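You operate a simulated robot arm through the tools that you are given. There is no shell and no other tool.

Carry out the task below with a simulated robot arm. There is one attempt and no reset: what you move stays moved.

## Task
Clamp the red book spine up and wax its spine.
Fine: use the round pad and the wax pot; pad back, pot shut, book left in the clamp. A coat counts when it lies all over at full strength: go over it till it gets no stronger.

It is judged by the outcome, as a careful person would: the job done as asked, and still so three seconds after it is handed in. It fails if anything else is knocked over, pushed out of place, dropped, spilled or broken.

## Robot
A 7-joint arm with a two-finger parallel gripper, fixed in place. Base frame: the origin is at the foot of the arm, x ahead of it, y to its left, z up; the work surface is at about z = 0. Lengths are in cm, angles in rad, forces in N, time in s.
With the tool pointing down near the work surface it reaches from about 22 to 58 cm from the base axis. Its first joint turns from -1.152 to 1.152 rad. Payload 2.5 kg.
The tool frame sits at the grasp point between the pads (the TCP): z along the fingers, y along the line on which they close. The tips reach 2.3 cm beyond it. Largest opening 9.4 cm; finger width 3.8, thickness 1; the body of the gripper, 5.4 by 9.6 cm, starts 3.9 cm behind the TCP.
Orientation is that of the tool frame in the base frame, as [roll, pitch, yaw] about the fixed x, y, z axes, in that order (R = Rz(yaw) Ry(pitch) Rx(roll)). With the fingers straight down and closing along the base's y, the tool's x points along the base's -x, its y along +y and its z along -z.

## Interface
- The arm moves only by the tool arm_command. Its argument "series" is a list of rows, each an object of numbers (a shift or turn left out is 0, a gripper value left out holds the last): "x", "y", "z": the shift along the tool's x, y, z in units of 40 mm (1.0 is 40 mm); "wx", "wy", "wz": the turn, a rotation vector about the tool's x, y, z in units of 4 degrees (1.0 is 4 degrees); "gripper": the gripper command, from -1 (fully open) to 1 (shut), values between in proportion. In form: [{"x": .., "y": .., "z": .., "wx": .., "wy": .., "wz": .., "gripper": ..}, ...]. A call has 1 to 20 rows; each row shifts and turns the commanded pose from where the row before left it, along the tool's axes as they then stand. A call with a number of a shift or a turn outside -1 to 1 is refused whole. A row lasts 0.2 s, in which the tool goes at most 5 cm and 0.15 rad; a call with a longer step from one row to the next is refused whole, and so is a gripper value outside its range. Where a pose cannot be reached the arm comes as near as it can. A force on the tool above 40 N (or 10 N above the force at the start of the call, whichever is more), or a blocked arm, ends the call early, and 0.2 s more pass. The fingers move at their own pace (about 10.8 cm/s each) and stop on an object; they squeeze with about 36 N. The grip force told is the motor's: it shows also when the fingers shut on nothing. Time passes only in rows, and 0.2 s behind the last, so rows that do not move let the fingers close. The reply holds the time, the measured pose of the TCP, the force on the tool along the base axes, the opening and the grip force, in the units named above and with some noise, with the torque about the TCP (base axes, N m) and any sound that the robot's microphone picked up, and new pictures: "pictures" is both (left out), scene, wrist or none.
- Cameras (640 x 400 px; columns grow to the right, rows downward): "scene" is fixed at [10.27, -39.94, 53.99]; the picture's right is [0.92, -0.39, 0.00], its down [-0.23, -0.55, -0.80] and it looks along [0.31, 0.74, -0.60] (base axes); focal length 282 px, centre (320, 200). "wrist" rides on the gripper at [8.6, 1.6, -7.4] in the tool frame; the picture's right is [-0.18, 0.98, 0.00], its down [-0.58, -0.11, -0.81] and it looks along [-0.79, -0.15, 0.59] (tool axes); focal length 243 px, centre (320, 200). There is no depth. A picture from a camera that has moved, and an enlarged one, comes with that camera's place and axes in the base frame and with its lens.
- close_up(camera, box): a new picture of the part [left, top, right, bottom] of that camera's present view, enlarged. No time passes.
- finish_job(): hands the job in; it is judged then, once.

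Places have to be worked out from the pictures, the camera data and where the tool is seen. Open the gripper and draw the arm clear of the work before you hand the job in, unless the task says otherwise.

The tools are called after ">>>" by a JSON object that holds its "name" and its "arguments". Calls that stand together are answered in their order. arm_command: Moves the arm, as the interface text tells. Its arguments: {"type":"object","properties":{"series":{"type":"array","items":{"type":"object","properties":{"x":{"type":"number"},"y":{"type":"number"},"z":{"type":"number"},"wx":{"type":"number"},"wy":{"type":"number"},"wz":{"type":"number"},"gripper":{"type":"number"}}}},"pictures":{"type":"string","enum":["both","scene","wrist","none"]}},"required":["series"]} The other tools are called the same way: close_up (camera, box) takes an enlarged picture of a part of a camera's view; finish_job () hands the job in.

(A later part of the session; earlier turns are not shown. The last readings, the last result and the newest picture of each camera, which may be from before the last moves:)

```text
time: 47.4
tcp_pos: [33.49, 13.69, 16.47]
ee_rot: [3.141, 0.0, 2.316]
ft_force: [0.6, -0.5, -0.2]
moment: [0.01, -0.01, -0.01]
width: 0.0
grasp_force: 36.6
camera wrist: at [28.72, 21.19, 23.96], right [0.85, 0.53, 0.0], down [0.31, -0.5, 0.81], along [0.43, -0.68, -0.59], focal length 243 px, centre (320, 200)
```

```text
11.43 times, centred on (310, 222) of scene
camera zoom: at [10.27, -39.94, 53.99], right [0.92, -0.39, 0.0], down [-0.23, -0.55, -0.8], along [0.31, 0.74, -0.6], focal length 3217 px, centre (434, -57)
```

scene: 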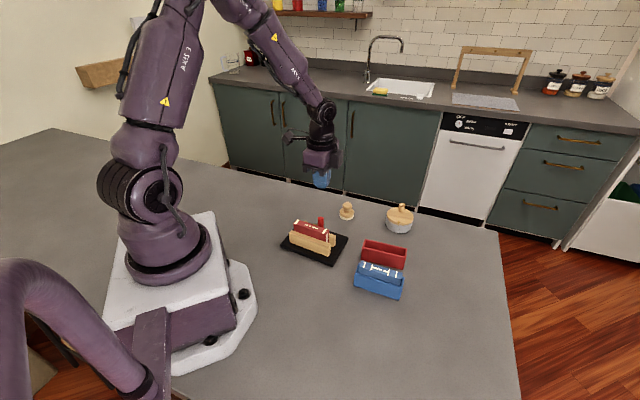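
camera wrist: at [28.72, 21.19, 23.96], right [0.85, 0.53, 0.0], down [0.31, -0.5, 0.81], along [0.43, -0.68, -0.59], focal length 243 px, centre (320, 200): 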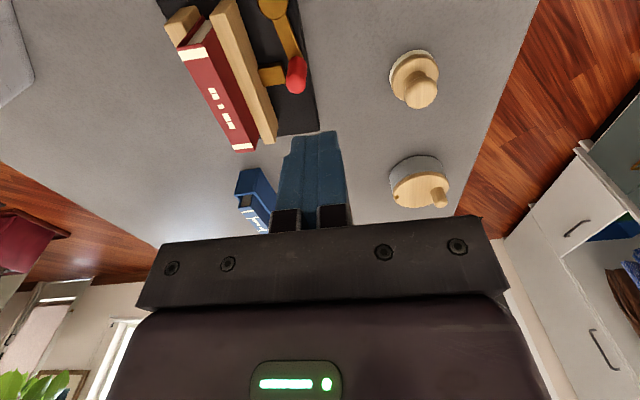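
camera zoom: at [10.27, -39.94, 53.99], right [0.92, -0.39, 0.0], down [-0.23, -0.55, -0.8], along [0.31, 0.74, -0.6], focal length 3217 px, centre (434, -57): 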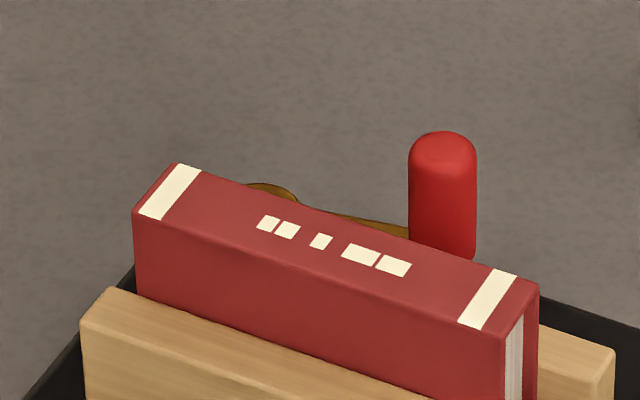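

The jaw gap now measures about 2.0 cm against a 1.8 cm book, which is not conclusive. I turn and tilt the camera to look straight down on the clamp for a careful measurement.

>>> {"name": "arm_command", "arguments": {"series": [{"z": -0.9}, {"wz": -1}, {"wz": -1}, {"wz": -1}, {"wz": -1}, {"wz": -1}, {"wz": -1}, {"wz": -1}, {"wz": -1}, {"wz": -1}, {"wz": -1}, {"wz": -1}, {"wz": -0.82}, {"x": 0.81, "y": -0.285}, {"x": 0.81, "y": -0.285}, {}], "pictures": "none"}}

>>> {"name": "arm_command", "arguments": {"series": [{"wy": 1}, {"wy": 1}, {"wy": 1}, {"wy": 1}, {"wy": 1}, {"wy": 1}, {"wy": 1}, {"wy": 1}, {"wy": 1}, {}], "pictures": "both"}}

>>> {"name": "close_up", "arguments": {"camera": "wrist", "box": [250, 100, 420, 230]}}

```text
time: 50.8
tcp_pos: [27.01, 11.7, 20.27]
ee_rot: [-3.142, 0.0, 3.141]
ft_force: [0.0, 0.1, 0.3]
moment: [-0.01, -0.03, 0.0]
width: 0.03
grasp_force: 36.3
```

```text
time: 53.0
tcp_pos: [27.25, 11.54, 20.32]
ee_rot: [-3.14, -0.629, 3.14]
ft_force: [-0.1, -0.4, 0.7]
moment: [0.03, -0.01, -0.02]
width: 0.0
grasp_force: 35.8
camera wrist: at [24.46, 13.11, 31.42], right [0.15, 0.98, -0.11], down [0.94, -0.11, 0.31], along [0.29, -0.15, -0.94], focal length 243 px, centre (320, 200)
```

scene: 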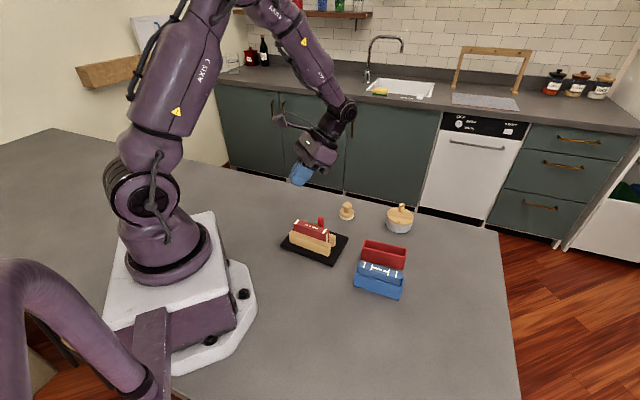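
wrist: 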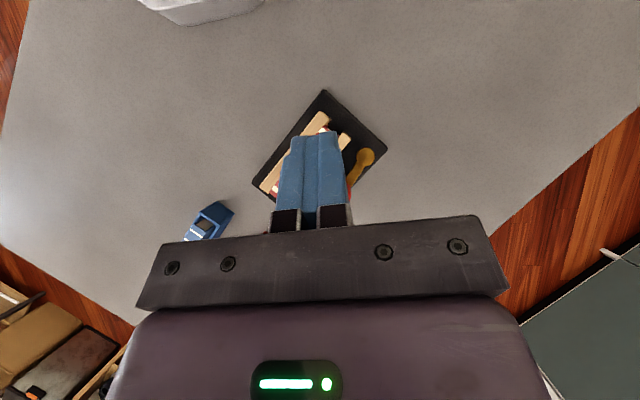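

```text
3.08 times, centred on (335, 165) of wrist
camera zoom: at [24.46, 13.11, 31.42], right [0.15, 0.98, -0.11], down [0.94, -0.11, 0.31], along [0.29, -0.15, -0.94], focal length 746 px, centre (274, 308)
```

zoom: 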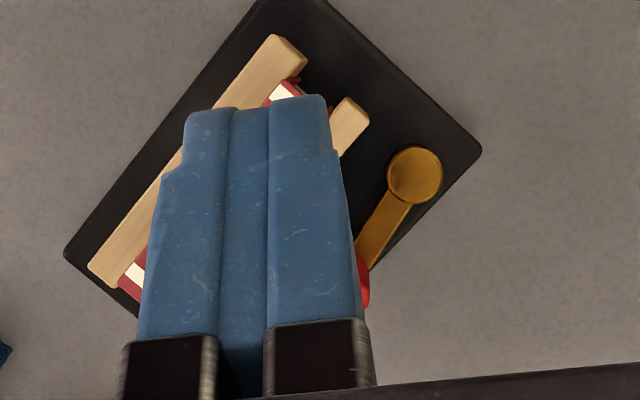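

Shut fingers block the view; I open them so I can see the book and jaws between.

>>> {"name": "arm_command", "arguments": {"series": [{"gripper": 0}, {"gripper": -1}, {"gripper": -1}, {"gripper": -1}], "pictures": "wrist"}}

>>> {"name": "close_up", "arguments": {"camera": "wrist", "box": [240, 80, 400, 210]}}

>>> {"name": "close_up", "arguments": {"camera": "wrist", "box": [290, 95, 370, 155]}}

>>> {"name": "close_up", "arguments": {"camera": "wrist", "box": [250, 150, 340, 220]}}

```text
time: 54.0
tcp_pos: [27.09, 11.46, 20.33]
ee_rot: [3.141, -0.629, 3.141]
ft_force: [-0.8, 0.0, 0.1]
moment: [0.0, -0.01, -0.02]
width: 9.4
grasp_force: 0.0
camera wrist: at [24.45, 13.11, 31.41], right [0.15, 0.98, -0.11], down [0.94, -0.11, 0.31], along [0.29, -0.15, -0.94], focal length 243 px, centre (320, 200)
```

wrist: 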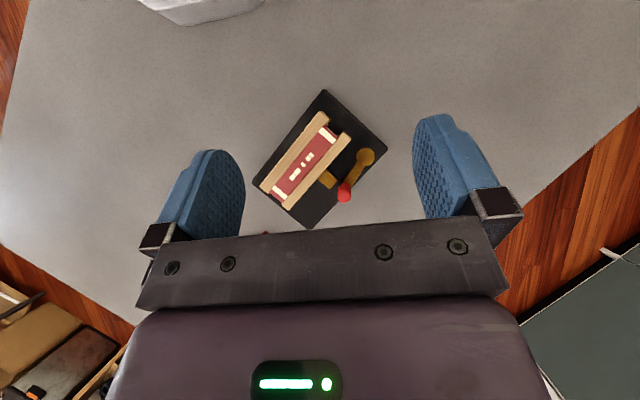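

```text
3.08 times, centred on (320, 145) of wrist
camera zoom: at [24.45, 13.11, 31.41], right [0.15, 0.98, -0.11], down [0.94, -0.11, 0.31], along [0.29, -0.15, -0.94], focal length 746 px, centre (320, 369)
```

zoom: 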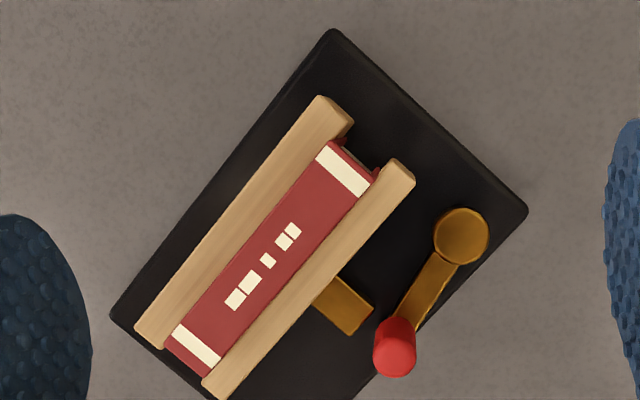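

```text
6.67 times, centred on (330, 125) of wrist
camera zoom: at [24.45, 13.11, 31.41], right [0.15, 0.98, -0.11], down [0.94, -0.11, 0.31], along [0.29, -0.15, -0.94], focal length 1618 px, centre (253, 700)
```

zoom: 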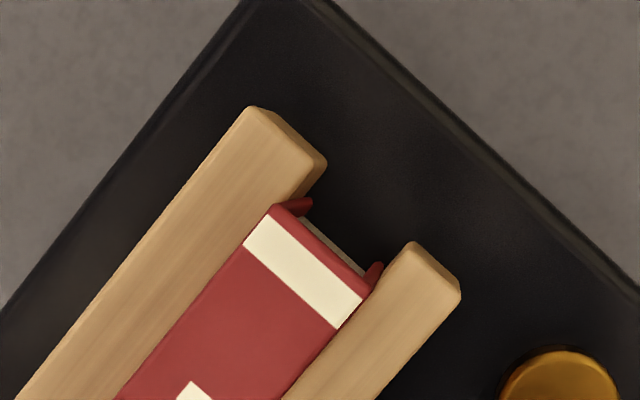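

```text
5.71 times, centred on (295, 185) of wrist
camera zoom: at [24.45, 13.11, 31.41], right [0.15, 0.98, -0.11], down [0.94, -0.11, 0.31], along [0.29, -0.15, -0.94], focal length 1386 px, centre (463, 286)
```

zoom: 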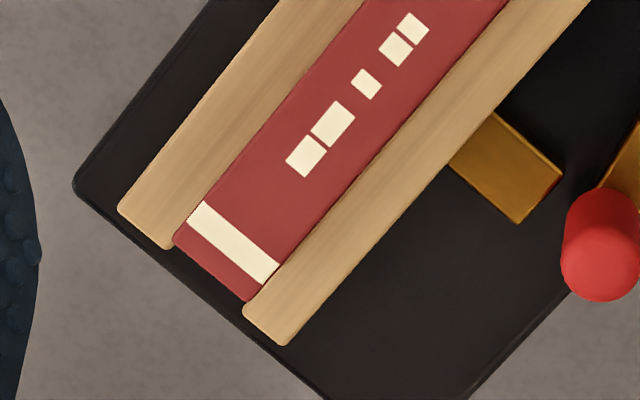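

From straight above, both covers lie flush against the jaws: the gap measures about 1.81 cm and the book 1.8 cm. So the book is pinched, and the clamp moved only about 0.4 cm. Now I go to the wax pot: level the tool and travel over its lid knob at about (55.5, 8.1).

>>> {"name": "arm_command", "arguments": {"series": [{"wy": -1, "gripper": 0.2}, {"wy": -1}, {"wy": -1}, {"wy": -1}, {"wy": -1}, {"wy": -1}, {"wy": -1}, {"wy": -1}, {"wy": -1}, {"x": -0.86, "y": -0.1, "z": 0.1}, {"x": -0.86, "y": -0.1, "z": 0.1}, {"x": -0.86, "y": -0.1, "z": 0.1}, {"x": -0.86, "y": -0.1, "z": 0.1}, {"x": -0.86, "y": -0.1, "z": 0.1}, {"x": -0.86, "y": -0.1, "z": 0.1}, {"x": -0.86, "y": -0.1, "z": 0.1}, {"x": -0.86, "y": -0.1, "z": 0.1}, {}], "pictures": "none"}}

>>> {"name": "arm_command", "arguments": {"series": [{"wz": 1}, {"wz": 1}, {"wz": 1}, {"wz": 1}, {"wz": 1}, {"wz": 1}, {"wz": 1}, {"wz": 1}, {"wz": 1}, {"wz": 1}, {"wz": 1}, {"wz": 1}, {"wz": 1}, {"wz": 1}, {"wz": 1}, {}], "pictures": "both"}}

```text
time: 57.8
tcp_pos: [54.75, 8.35, 17.0]
ee_rot: [3.141, -0.001, 3.14]
ft_force: [-1.0, 0.0, 0.0]
moment: [0.04, 0.0, 0.0]
width: 3.76
grasp_force: 0.1
```

```text
time: 61.2
tcp_pos: [54.54, 8.34, 17.04]
ee_rot: [-3.142, 0.0, 2.092]
ft_force: [-0.1, -1.0, -0.1]
moment: [0.0, -0.01, -0.05]
width: 3.79
grasp_force: 0.1
camera wrist: at [51.63, 16.6, 24.54], right [0.94, 0.33, 0.0], down [0.2, -0.56, 0.81], along [0.27, -0.76, -0.59], focal length 243 px, centre (320, 200)
```

scene: 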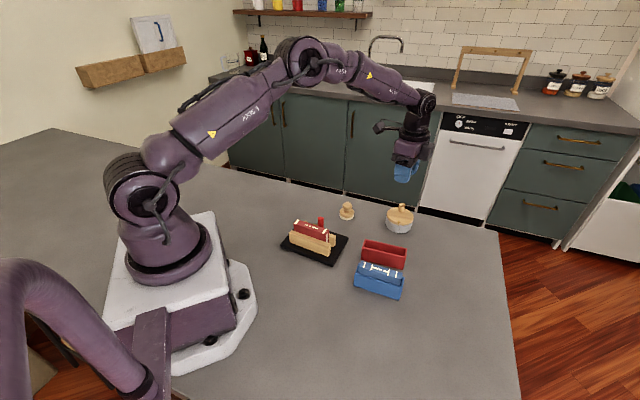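
wrist: 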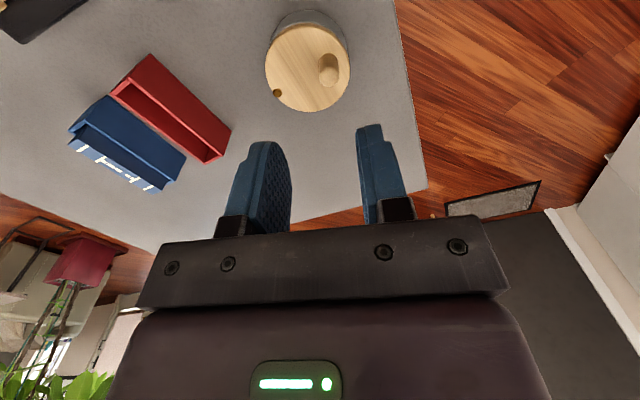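

>>> {"name": "close_up", "arguments": {"camera": "wrist", "box": [255, 0, 365, 120]}}

>>> {"name": "close_up", "arguments": {"camera": "scene", "box": [375, 195, 425, 240]}}

```text
3.33 times, centred on (310, 60) of wrist
camera zoom: at [51.63, 16.6, 24.54], right [0.94, 0.33, 0.0], down [0.2, -0.56, 0.81], along [0.27, -0.76, -0.59], focal length 809 px, centre (353, 667)
```

zoom: 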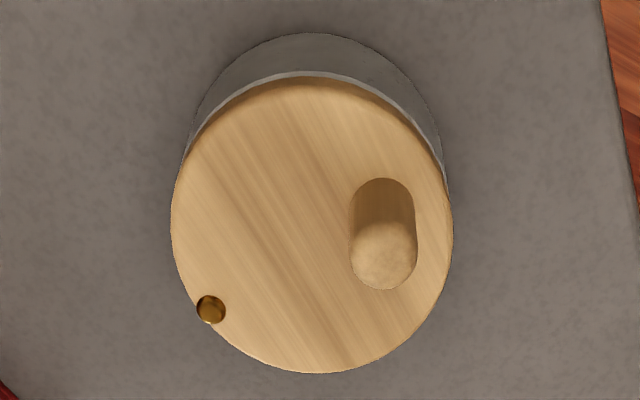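

```text
8.89 times, centred on (400, 218) of scene
camera zoom: at [10.27, -39.94, 53.99], right [0.92, -0.39, 0.0], down [-0.23, -0.55, -0.8], along [0.31, 0.74, -0.6], focal length 2502 px, centre (-391, 44)
```

zoom: 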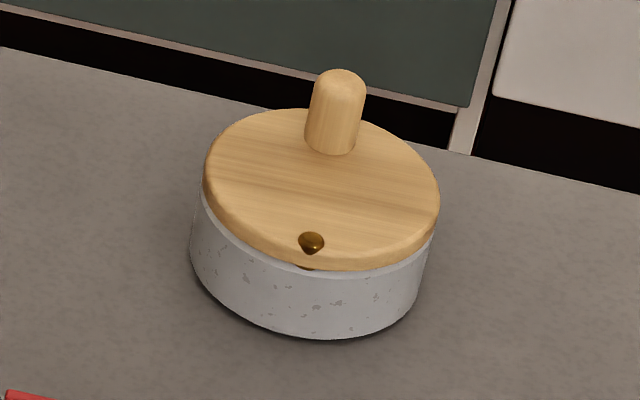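

The knob is at about (55.45, 8.03) and the pin at (52.0, 4.2). I centre over the knob and descend with the fingers open around it.

>>> {"name": "arm_command", "arguments": {"series": [{"x": -0.18, "y": 0.159, "z": 0.4}, {"z": 0.6}, {"z": 0.6}, {"z": 0.5}, {}], "pictures": "wrist"}}

>>> {"name": "close_up", "arguments": {"camera": "wrist", "box": [210, 20, 430, 240]}}

>>> {"name": "close_up", "arguments": {"camera": "scene", "box": [365, 165, 435, 240]}}

```text
time: 62.4
tcp_pos: [55.55, 7.96, 8.61]
ee_rot: [-3.14, 0.0, 2.095]
ft_force: [-0.8, 0.4, -0.6]
moment: [0.01, 0.01, 0.0]
width: 3.75
grasp_force: 0.0
camera wrist: at [52.54, 16.3, 16.13], right [0.94, 0.33, 0.0], down [0.2, -0.56, 0.81], along [0.27, -0.76, -0.59], focal length 243 px, centre (320, 200)
```

wrist: 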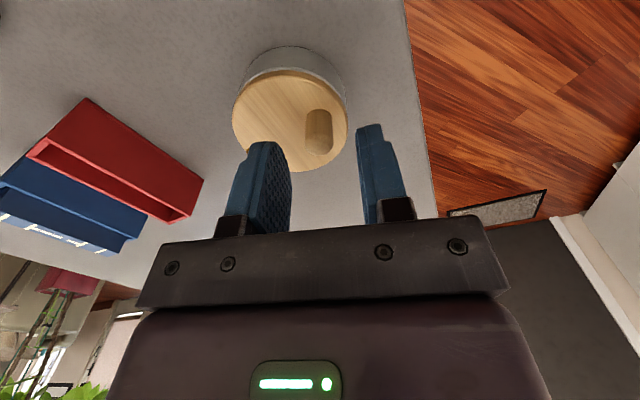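

```text
1.82 times, centred on (320, 130) of wrist
camera zoom: at [52.54, 16.3, 16.13], right [0.94, 0.33, 0.0], down [0.2, -0.56, 0.81], along [0.27, -0.76, -0.59], focal length 441 px, centre (320, 327)
```

zoom: 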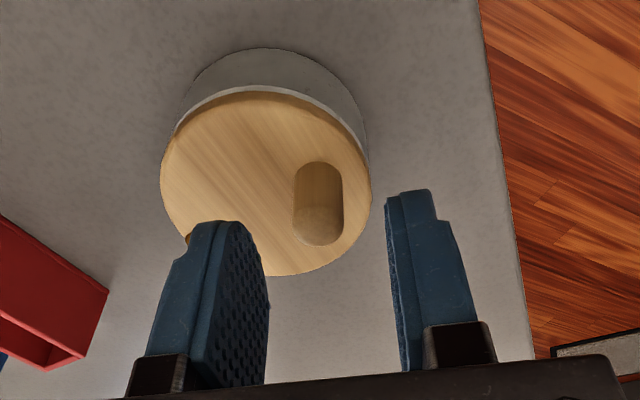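

```text
5.33 times, centred on (400, 202) of scene
camera zoom: at [10.27, -39.94, 53.99], right [0.92, -0.39, 0.0], down [-0.23, -0.55, -0.8], along [0.31, 0.74, -0.6], focal length 1501 px, centre (-107, 187)
```

zoom: 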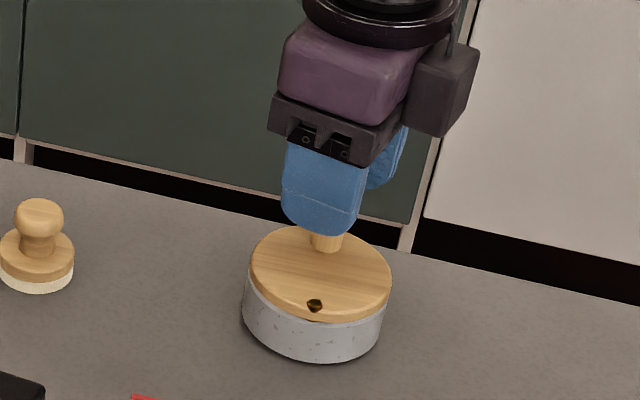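

The knob is centred between the fingers. I lower 2.1 cm more, keeping the tips about 0.5 cm above the lid, and close gently.

>>> {"name": "arm_command", "arguments": {"series": [{"z": 0.3}, {"z": 0.2}, {"gripper": 0.5}, {"gripper": 0.75}, {"gripper": 1}, {"gripper": 1}], "pictures": "both"}}

>>> {"name": "close_up", "arguments": {"camera": "scene", "box": [365, 165, 435, 240]}}

```text
time: 63.8
tcp_pos: [55.47, 7.97, 6.75]
ee_rot: [-3.14, 0.0, 2.095]
ft_force: [-5.2, -2.2, 4.2]
moment: [0.04, 0.18, -0.01]
width: 1.53
grasp_force: 36.2
camera wrist: at [52.55, 16.24, 14.16], right [0.94, 0.33, 0.0], down [0.2, -0.56, 0.81], along [0.27, -0.76, -0.59], focal length 243 px, centre (320, 200)
```

scene: 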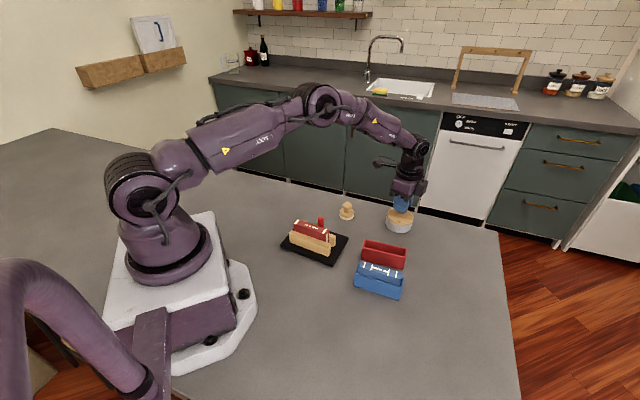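
wrist: 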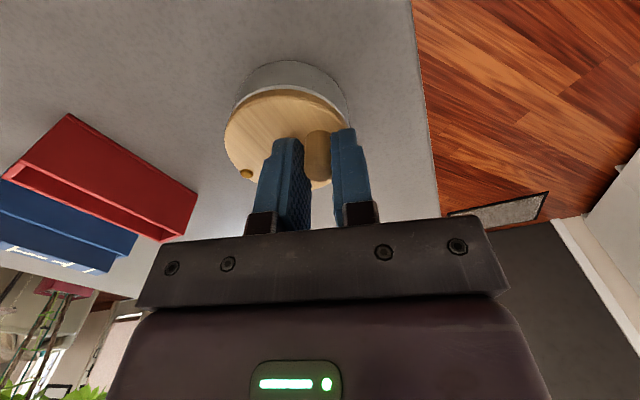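

```text
5.33 times, centred on (400, 202) of scene
camera zoom: at [10.27, -39.94, 53.99], right [0.92, -0.39, 0.0], down [-0.23, -0.55, -0.8], along [0.31, 0.74, -0.6], focal length 1501 px, centre (-107, 187)
```

zoom: 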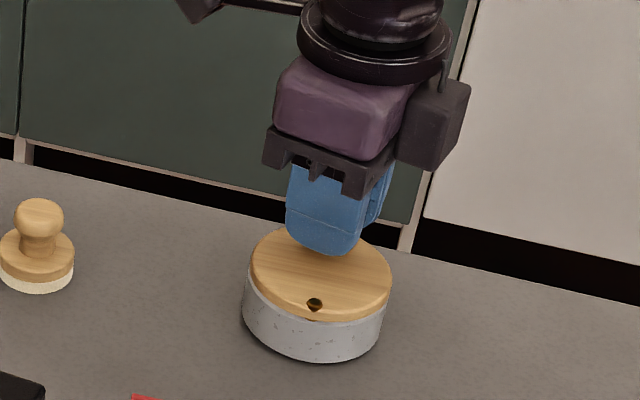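

The knob is gripped (1.53 cm) with only a few newtons of side force. I try swinging the lid counter-clockwise about the pin, turning the tool with it, 8° first.

>>> {"name": "arm_command", "arguments": {"series": [{"y": -0.01, "gripper": 1}, {"x": 0.0843, "y": -0.0303, "wz": -1}, {"x": 0.0843, "y": -0.0303, "wz": -1}, {}], "pictures": "scene"}}

>>> {"name": "close_up", "arguments": {"camera": "scene", "box": [365, 165, 435, 240]}}

```text
time: 64.8
tcp_pos: [55.02, 8.38, 6.64]
ee_rot: [-3.141, 0.0, 2.234]
ft_force: [-2.1, -4.0, 6.1]
moment: [-0.08, 0.1, 0.08]
width: 1.52
grasp_force: 35.9
```

scene: 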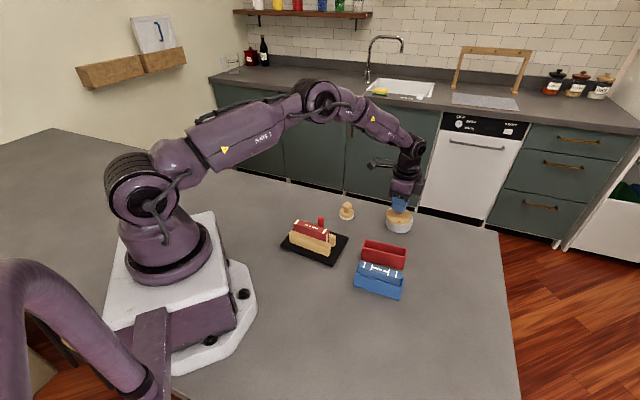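

```text
5.33 times, centred on (400, 202) of scene
camera zoom: at [10.27, -39.94, 53.99], right [0.92, -0.39, 0.0], down [-0.23, -0.55, -0.8], along [0.31, 0.74, -0.6], focal length 1501 px, centre (-107, 187)
```

zoom: 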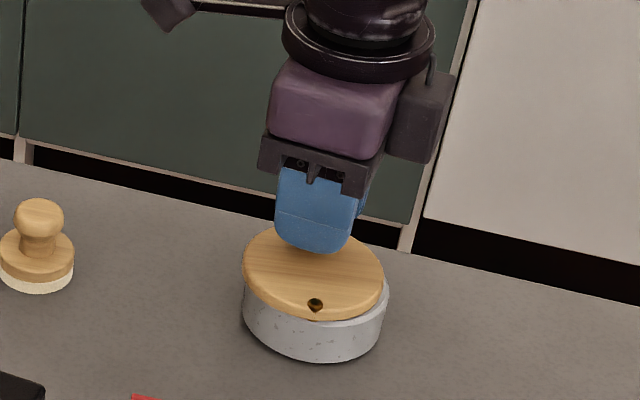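

The lid pivots freely about its pin and the pot stays put. I continue with small corrections for the residual force.

>>> {"name": "arm_command", "arguments": {"series": [{"x": -0.003, "y": -0.0095, "z": -0.015, "gripper": 1}, {"x": 0.0843, "y": -0.0303, "wz": -1}, {"x": 0.0843, "y": -0.0303, "wz": -1}, {"x": 0.0843, "y": -0.0303, "wz": -1}, {"x": 0.0843, "y": -0.0303, "wz": -1}, {"x": 0.0843, "y": -0.0303, "wz": -1}, {}], "pictures": "scene"}}

>>> {"name": "close_up", "arguments": {"camera": "scene", "box": [365, 165, 435, 240]}}

```text
time: 66.4
tcp_pos: [53.25, 9.19, 6.75]
ee_rot: [-3.14, -0.002, 2.585]
ft_force: [0.5, 0.0, 0.7]
moment: [0.08, 0.03, -0.01]
width: 1.51
grasp_force: 35.9
```

scene: 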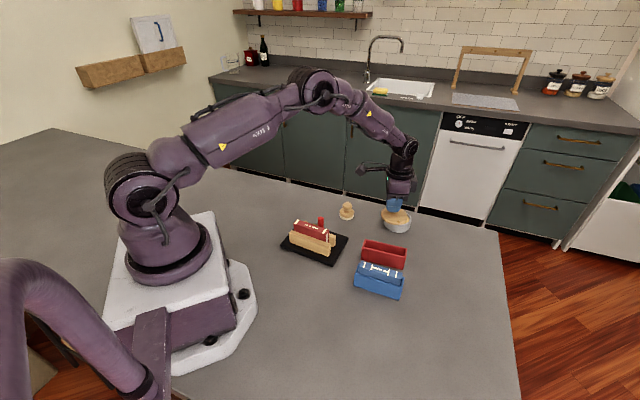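

```text
5.33 times, centred on (400, 202) of scene
camera zoom: at [10.27, -39.94, 53.99], right [0.92, -0.39, 0.0], down [-0.23, -0.55, -0.8], along [0.31, 0.74, -0.6], focal length 1501 px, centre (-107, 187)
```

zoom: 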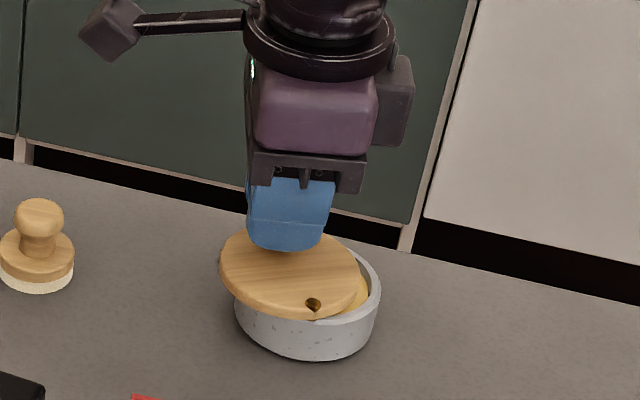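

The lid is 28° open and the wax is showing; the pot has crept roughly 0.3–0.4 cm, with forces now near zero. I continue more slowly and watch the pot.

>>> {"name": "arm_command", "arguments": {"series": [{"x": 0.0422, "y": -0.0152, "wz": -0.5, "gripper": 1}, {"x": 0.0422, "y": -0.0152, "wz": -0.5}, {"x": 0.0422, "y": -0.0152, "wz": -0.5}, {"x": 0.0422, "y": -0.0152, "wz": -0.5}, {"x": 0.0422, "y": -0.0152, "wz": -0.5}, {"x": 0.0422, "y": -0.0152, "wz": -0.5}, {}], "pictures": "scene"}}

>>> {"name": "close_up", "arguments": {"camera": "scene", "box": [365, 165, 435, 240]}}

```text
time: 68.0
tcp_pos: [52.29, 9.26, 6.67]
ee_rot: [-3.141, -0.001, 2.793]
ft_force: [0.0, 0.7, -0.5]
moment: [0.07, 0.05, 0.02]
width: 1.52
grasp_force: 36.4
```

scene: 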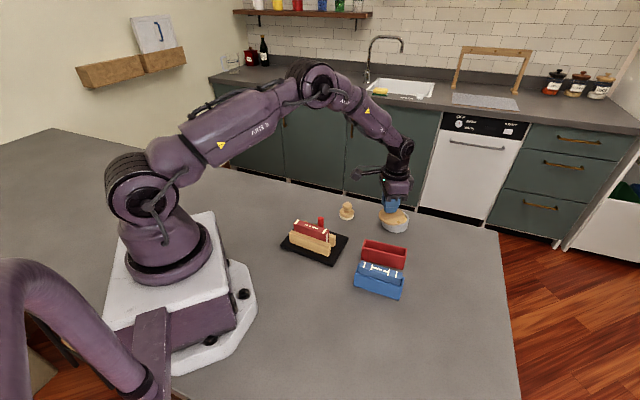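

```text
5.33 times, centred on (400, 202) of scene
camera zoom: at [10.27, -39.94, 53.99], right [0.92, -0.39, 0.0], down [-0.23, -0.55, -0.8], along [0.31, 0.74, -0.6], focal length 1501 px, centre (-107, 187)
```

zoom: 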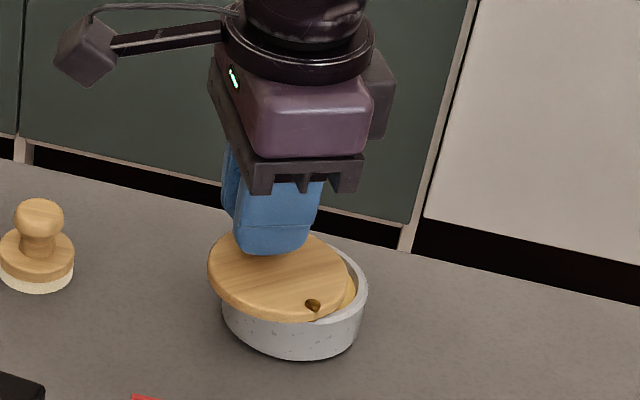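

The pot is now turning along with the lid, so the lid isn't swinging further this way. I stop and look closely at the lid, pin and pot with the wrist camera.

>>> {"name": "close_up", "arguments": {"camera": "wrist", "box": [200, 60, 420, 230]}}

>>> {"name": "close_up", "arguments": {"camera": "scene", "box": [378, 200, 414, 236]}}

```text
2.35 times, centred on (310, 145) of wrist
camera zoom: at [44.5, 13.73, 14.21], right [0.51, 0.86, 0.0], down [0.51, -0.3, 0.81], along [0.69, -0.41, -0.59], focal length 571 px, centre (344, 329)
```

zoom: 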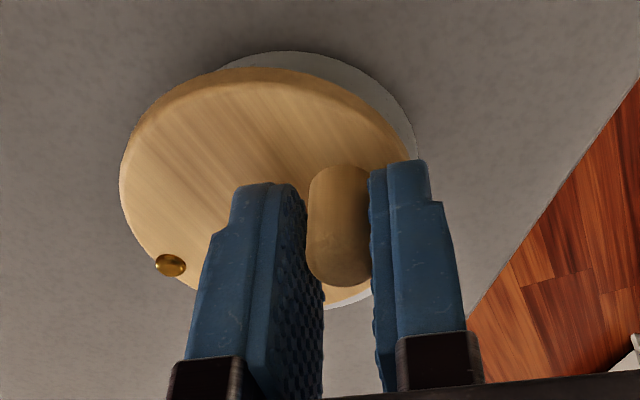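

```text
11.11 times, centred on (396, 218) of scene
camera zoom: at [10.27, -39.94, 53.99], right [0.92, -0.39, 0.0], down [-0.23, -0.55, -0.8], along [0.31, 0.74, -0.6], focal length 3127 px, centre (-524, 0)
```

zoom: 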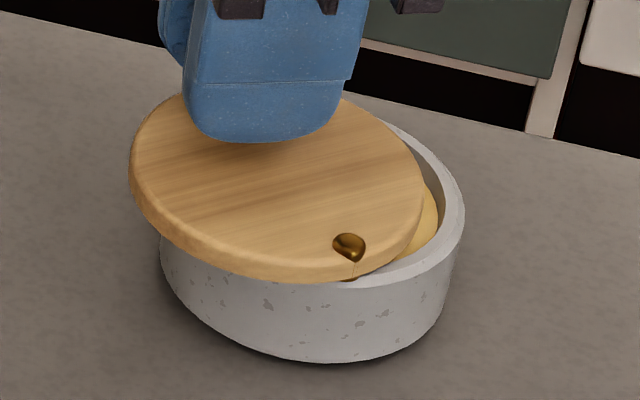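

The lid stops at about 20° open counter-clockwise (a hard stop), after which the pot turned with it; it must open the other way. I loosen the fingers around the knob and turn the gripper about it in place, ready to swing the lid clockwise in a loose cage.

>>> {"name": "arm_command", "arguments": {"series": [{"gripper": 0.2}, {"gripper": 0.2}, {"wz": -1}, {"wz": -1}, {"wz": -1}, {"wz": -1}, {"wz": -1}, {"wz": -1}, {"wz": -1}, {"wz": -1}, {"wz": -1}, {"wz": -1}, {"wz": -1}, {}], "pictures": "both"}}

>>> {"name": "close_up", "arguments": {"camera": "scene", "box": [365, 165, 435, 240]}}

>>> {"name": "close_up", "arguments": {"camera": "wrist", "box": [200, 60, 420, 230]}}

```text
time: 71.0
tcp_pos: [52.2, 9.31, 6.92]
ee_rot: [-3.141, 0.0, -2.722]
ft_force: [-0.3, 1.0, -0.1]
moment: [0.0, -0.03, -0.01]
width: 3.77
grasp_force: 0.1
camera wrist: at [43.6, 7.23, 14.28], right [-0.23, 0.97, 0.0], down [0.57, 0.14, 0.81], along [0.78, 0.19, -0.59], focal length 243 px, centre (320, 200)
```

scene: 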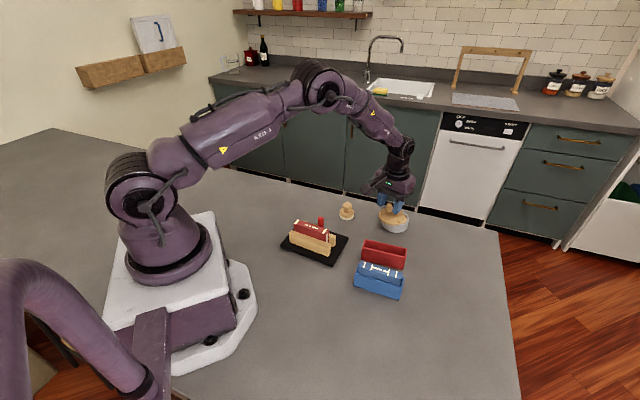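
wrist: 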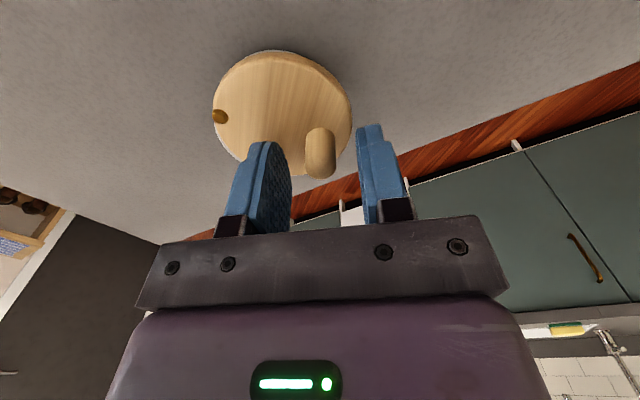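

```text
5.33 times, centred on (400, 202) of scene
camera zoom: at [10.27, -39.94, 53.99], right [0.92, -0.39, 0.0], down [-0.23, -0.55, -0.8], along [0.31, 0.74, -0.6], focal length 1501 px, centre (-107, 187)
```

zoom: 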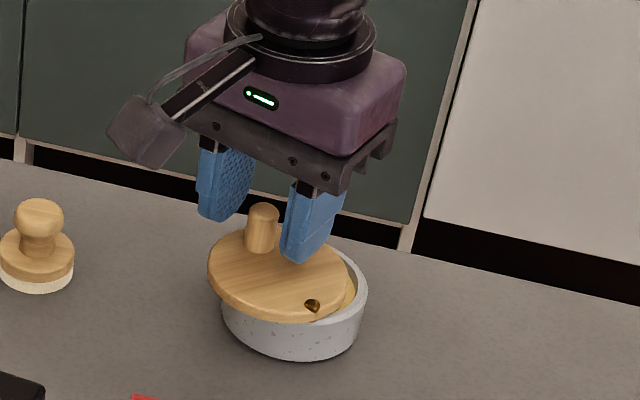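

```text
2.35 times, centred on (310, 145) of wrist
camera zoom: at [43.6, 7.23, 14.28], right [-0.23, 0.97, 0.0], down [0.57, 0.14, 0.81], along [0.78, 0.19, -0.59], focal length 571 px, centre (344, 329)
```

zoom: 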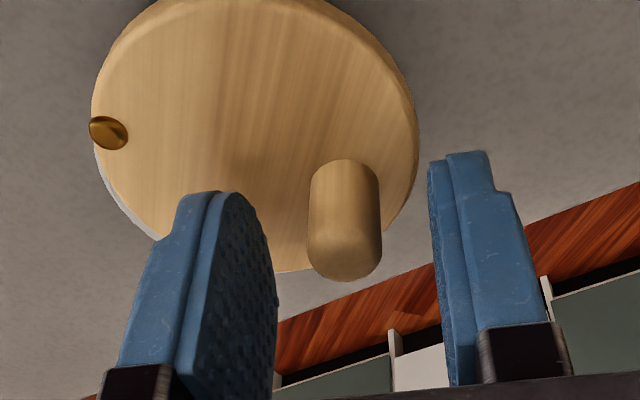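

The gripper turned freely around the knob. I turn the remaining 44° and narrow the fingers to a loose cage.

>>> {"name": "arm_command", "arguments": {"series": [{"wz": -1}, {"wz": -1}, {"wz": -1}, {"wz": -1}, {"wz": -1}, {"wz": -1}, {"wz": -1}, {"wz": -1}, {"wz": -1}, {"wz": -1}, {"wz": -1}, {"gripper": 0.5}, {"gripper": 0.55}, {}], "pictures": "both"}}

>>> {"name": "close_up", "arguments": {"camera": "scene", "box": [365, 165, 435, 240]}}

>>> {"name": "close_up", "arguments": {"camera": "wrist", "box": [200, 60, 420, 230]}}

```text
time: 74.0
tcp_pos: [52.26, 9.35, 6.82]
ee_rot: [-3.142, 0.001, -1.955]
ft_force: [1.1, -0.4, 0.1]
moment: [0.01, 0.01, 0.0]
width: 2.14
grasp_force: 0.1
camera wrist: at [47.4, 1.88, 14.21], right [-0.84, 0.54, 0.0], down [0.32, 0.5, 0.81], along [0.43, 0.68, -0.59], focal length 243 px, centre (320, 200)
```

scene: 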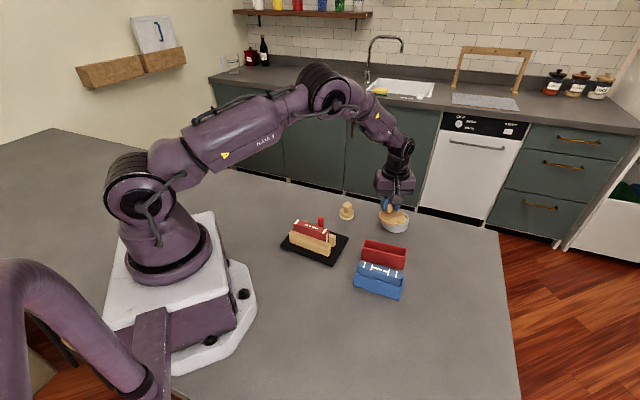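
wrist: 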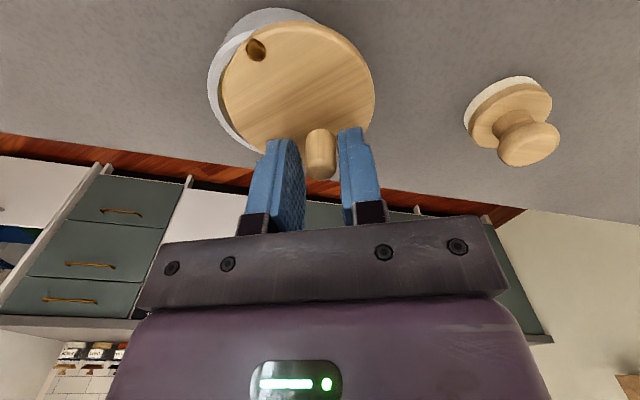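

```text
5.33 times, centred on (400, 202) of scene
camera zoom: at [10.27, -39.94, 53.99], right [0.92, -0.39, 0.0], down [-0.23, -0.55, -0.8], along [0.31, 0.74, -0.6], focal length 1501 px, centre (-107, 187)
```

zoom: 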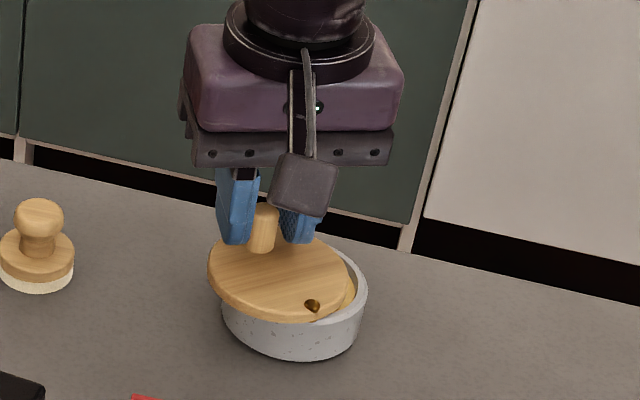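

```text
2.35 times, centred on (310, 145) of wrist
camera zoom: at [47.4, 1.88, 14.21], right [-0.84, 0.54, 0.0], down [0.32, 0.5, 0.81], along [0.43, 0.68, -0.59], focal length 571 px, centre (344, 329)
```

zoom: 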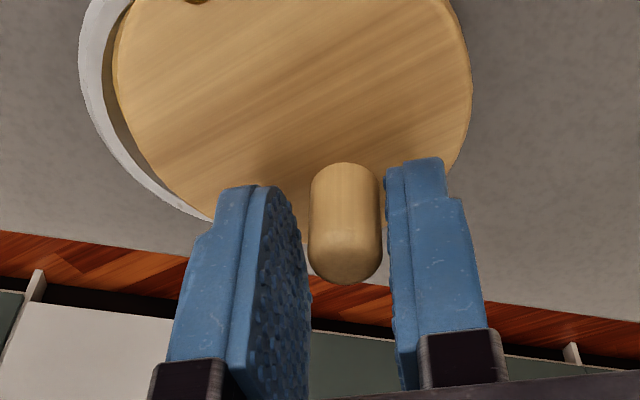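

The loose cage around the knob is good (2.1 cm opening on a 1.5 cm knob). I swing clockwise 20° and check that the pot stays still.

>>> {"name": "arm_command", "arguments": {"series": [{"x": -0.0265, "y": -0.086, "wz": 1, "gripper": 0.55}, {"x": -0.0265, "y": -0.086, "wz": 1}, {"x": -0.0265, "y": -0.086, "wz": 1}, {"x": -0.0265, "y": -0.086, "wz": 1}, {"x": -0.0265, "y": -0.086, "wz": 1}, {}], "pictures": "both"}}

>>> {"name": "close_up", "arguments": {"camera": "scene", "box": [365, 165, 435, 240]}}

>>> {"name": "close_up", "arguments": {"camera": "wrist", "box": [200, 0, 420, 230]}}

```text
time: 75.4
tcp_pos: [53.98, 8.91, 6.82]
ee_rot: [3.141, 0.001, -2.305]
ft_force: [0.6, -0.1, 0.3]
moment: [0.03, 0.0, 0.0]
width: 2.14
grasp_force: 0.0
camera wrist: at [46.86, 3.56, 14.24], right [-0.61, 0.8, 0.0], down [0.47, 0.36, 0.81], along [0.64, 0.49, -0.59], focal length 243 px, centre (320, 200)
```

scene: 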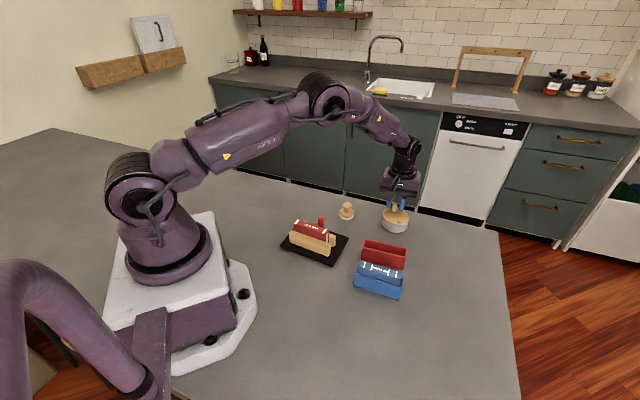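
wrist: 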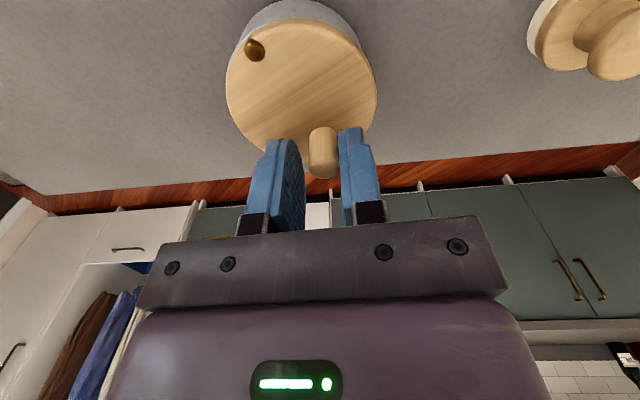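

```text
5.33 times, centred on (400, 202) of scene
camera zoom: at [10.27, -39.94, 53.99], right [0.92, -0.39, 0.0], down [-0.23, -0.55, -0.8], along [0.31, 0.74, -0.6], focal length 1501 px, centre (-107, 187)
```

zoom: 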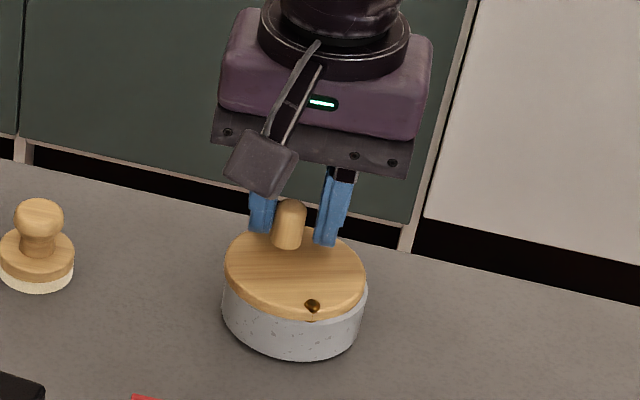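

```text
1.74 times, centred on (310, 115) of wrist
camera zoom: at [46.86, 3.56, 14.24], right [-0.61, 0.8, 0.0], down [0.47, 0.36, 0.81], along [0.64, 0.49, -0.59], focal length 422 px, centre (337, 348)
```

zoom: 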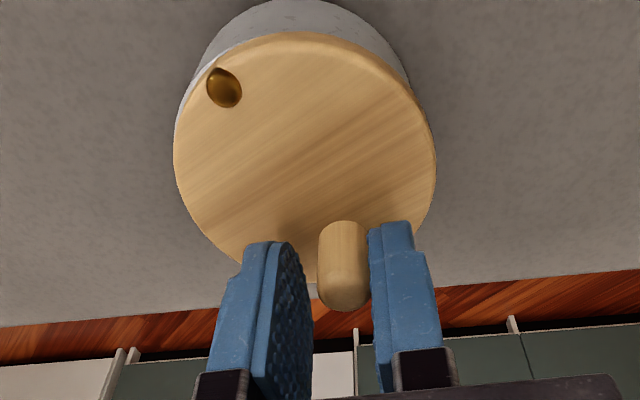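

The pot stayed still and the lid is nearly back over it. I continue clockwise.

>>> {"name": "arm_command", "arguments": {"series": [{"x": -0.0265, "y": -0.086, "wz": 1, "gripper": 0.55}, {"x": -0.0265, "y": -0.086, "wz": 1}, {"x": -0.0265, "y": -0.086, "wz": 1}, {"x": -0.0265, "y": -0.086, "wz": 1}, {"x": -0.0265, "y": -0.086, "wz": 1}, {}], "pictures": "both"}}

>>> {"name": "close_up", "arguments": {"camera": "scene", "box": [365, 165, 435, 240]}}

>>> {"name": "close_up", "arguments": {"camera": "wrist", "box": [200, 0, 420, 230]}}

```text
time: 76.8
tcp_pos: [55.42, 8.11, 6.65]
ee_rot: [3.141, 0.0, -2.653]
ft_force: [-1.1, 0.8, -0.5]
moment: [0.0, 0.01, 0.0]
width: 2.21
grasp_force: 0.6
camera wrist: at [46.92, 5.4, 14.19], right [-0.3, 0.95, 0.0], down [0.56, 0.18, 0.81], along [0.77, 0.24, -0.59], focal length 243 px, centre (320, 200)
```

scene: 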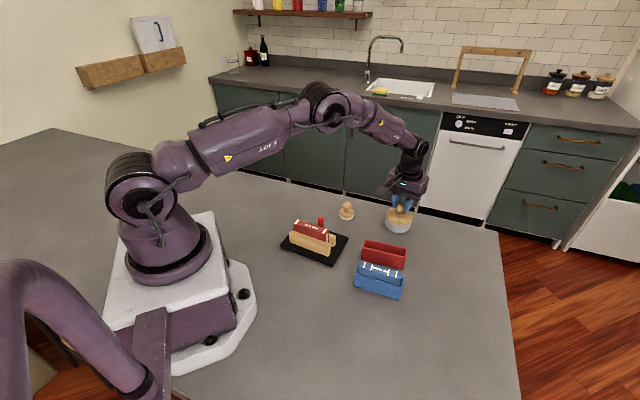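
wrist: 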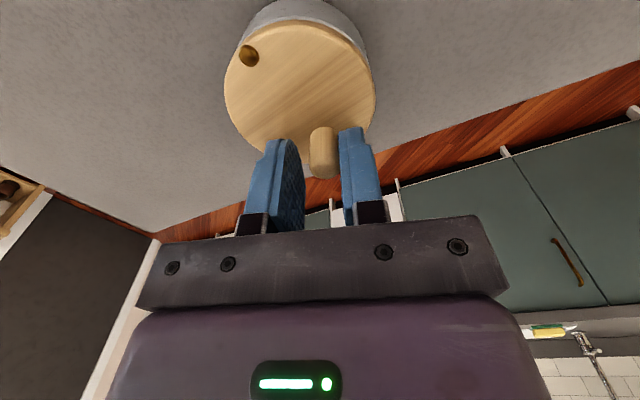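

```text
5.33 times, centred on (400, 202) of scene
camera zoom: at [10.27, -39.94, 53.99], right [0.92, -0.39, 0.0], down [-0.23, -0.55, -0.8], along [0.31, 0.74, -0.6], focal length 1501 px, centre (-107, 187)
```

zoom: 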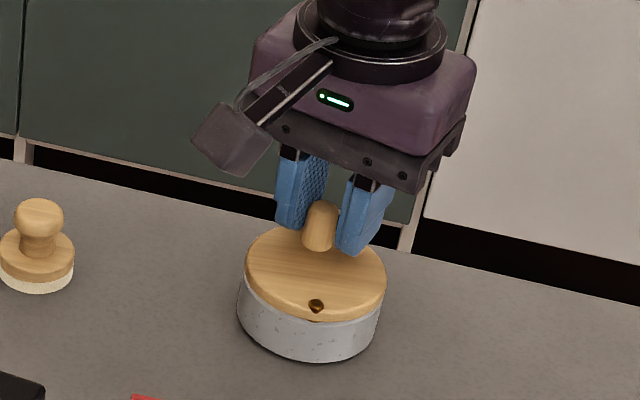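

```text
1.74 times, centred on (310, 115) of wrist
camera zoom: at [46.92, 5.4, 14.19], right [-0.3, 0.95, 0.0], down [0.56, 0.18, 0.81], along [0.77, 0.24, -0.59], focal length 422 px, centre (337, 348)
```

zoom: 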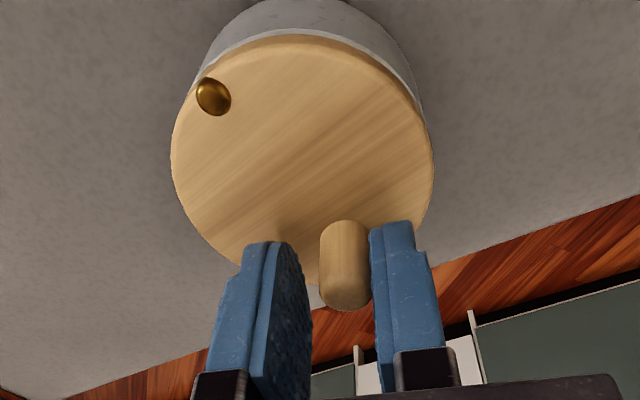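

Now the pot turned back with the lid, so the lid also stops at "shut" in this direction. It can turn only about 20° and may need lifting off. I close on the knob, which also brings the pot back to nearly its old place, and test a tiny lift.

>>> {"name": "arm_command", "arguments": {"series": [{"gripper": 0.7}, {"gripper": 0.85}, {"gripper": 1}, {"gripper": 1}], "pictures": "scene"}}

>>> {"name": "close_up", "arguments": {"camera": "scene", "box": [365, 165, 435, 240]}}

>>> {"name": "close_up", "arguments": {"camera": "scene", "box": [380, 205, 416, 237]}}

```text
time: 77.8
tcp_pos: [55.56, 7.95, 6.75]
ee_rot: [-3.141, 0.0, -2.653]
ft_force: [0.0, 0.6, 3.7]
moment: [0.23, 0.11, 0.02]
width: 1.47
grasp_force: 36.4
```

scene: 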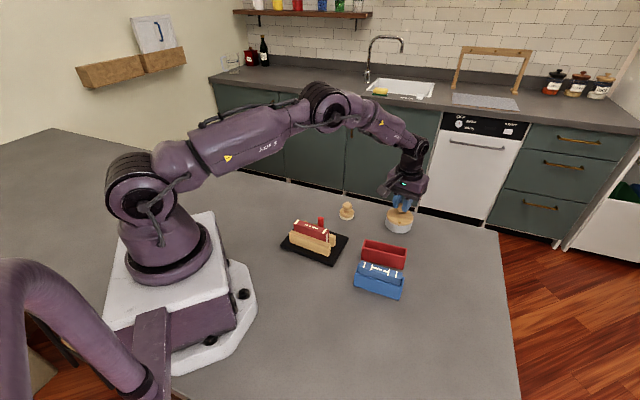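

```text
5.33 times, centred on (400, 202) of scene
camera zoom: at [10.27, -39.94, 53.99], right [0.92, -0.39, 0.0], down [-0.23, -0.55, -0.8], along [0.31, 0.74, -0.6], focal length 1501 px, centre (-107, 187)
```

zoom: 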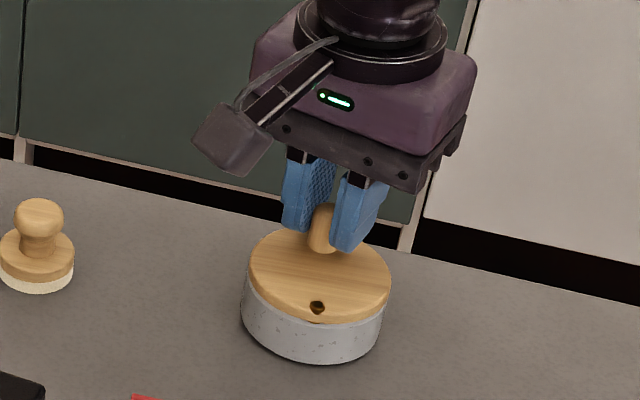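

```text
12.50 times, centred on (398, 221) of scene
camera zoom: at [10.27, -39.94, 53.99], right [0.92, -0.39, 0.0], down [-0.23, -0.55, -0.8], along [0.31, 0.74, -0.6], focal length 3518 px, centre (-655, -62)
```

zoom: 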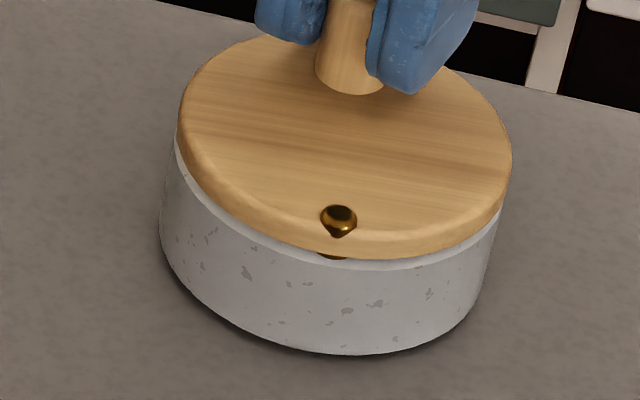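

The pot is back at its original spot with the lid shut. Now a small lift test on the knob, 0.1 cm at a time.

>>> {"name": "arm_command", "arguments": {"series": [{"z": -0.03, "gripper": 1}, {"gripper": 1}], "pictures": "none"}}

>>> {"name": "arm_command", "arguments": {"series": [{"z": -0.03, "gripper": 1}, {"gripper": 1}], "pictures": "none"}}

>>> {"name": "arm_command", "arguments": {"series": [{"z": -0.03, "gripper": 1}, {"gripper": 1}], "pictures": "scene"}}

>>> {"name": "close_up", "arguments": {"camera": "scene", "box": [380, 205, 416, 237]}}

```text
time: 78.4
tcp_pos: [55.38, 7.89, 6.74]
ee_rot: [-3.141, -0.001, -2.653]
ft_force: [0.4, 0.1, -0.6]
moment: [0.04, -0.05, 0.0]
width: 1.49
grasp_force: 35.8
```

```text
time: 79.0
tcp_pos: [55.47, 7.96, 7.02]
ee_rot: [3.141, 0.0, -2.652]
ft_force: [1.3, 0.0, -0.2]
moment: [0.03, -0.08, -0.04]
width: 1.45
grasp_force: 36.2
```

```text
time: 79.6
tcp_pos: [55.51, 8.06, 7.12]
ee_rot: [3.141, -0.001, -2.652]
ft_force: [0.5, -0.4, -3.6]
moment: [0.05, -0.11, 0.02]
width: 1.48
grasp_force: 35.6
```

scene: 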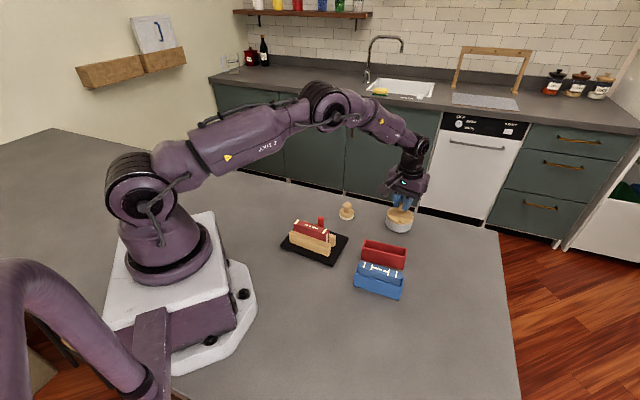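

```text
12.50 times, centred on (398, 221) of scene
camera zoom: at [10.27, -39.94, 53.99], right [0.92, -0.39, 0.0], down [-0.23, -0.55, -0.8], along [0.31, 0.74, -0.6], focal length 3518 px, centre (-655, -62)
```

zoom: 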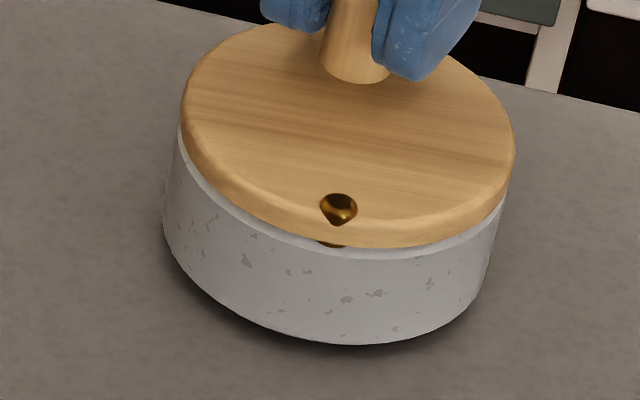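

The whole pot lifts with the lid (about 3.6 N), so the lid is pinned to it and must swivel. I set it back down with slight downward pressure, which helps hold the pot, and check the reading.

>>> {"name": "arm_command", "arguments": {"series": [{"z": 0.05, "gripper": 1}, {"z": 0.05, "gripper": 1}, {"z": 0.03, "gripper": 1}, {"gripper": 1}], "pictures": "none"}}

```text
time: 80.6
tcp_pos: [55.58, 7.93, 6.75]
ee_rot: [-3.14, 0.002, -2.653]
ft_force: [-8.9, -2.4, 20.6]
moment: [-0.15, 1.11, 0.05]
width: 1.47
grasp_force: 35.6
```

That presses with 20 N, more than needed. I ease off a little.

>>> {"name": "arm_command", "arguments": {"series": [{"z": -0.02, "gripper": 1}, {"gripper": 1}], "pictures": "none"}}

```text
time: 81.2
tcp_pos: [55.6, 8.07, 6.82]
ee_rot: [-3.141, 0.005, -2.652]
ft_force: [-5.9, -1.6, 22.6]
moment: [0.06, 0.49, 0.1]
width: 1.47
grasp_force: 36.0
```

>>> {"name": "arm_command", "arguments": {"series": [{"z": -0.02, "gripper": 1}, {"gripper": 1}], "pictures": "none"}}

```text
time: 81.8
tcp_pos: [55.59, 7.95, 6.81]
ee_rot: [3.141, 0.004, -2.651]
ft_force: [2.6, 1.6, 11.9]
moment: [0.35, -0.24, 0.06]
width: 1.47
grasp_force: 36.2
```

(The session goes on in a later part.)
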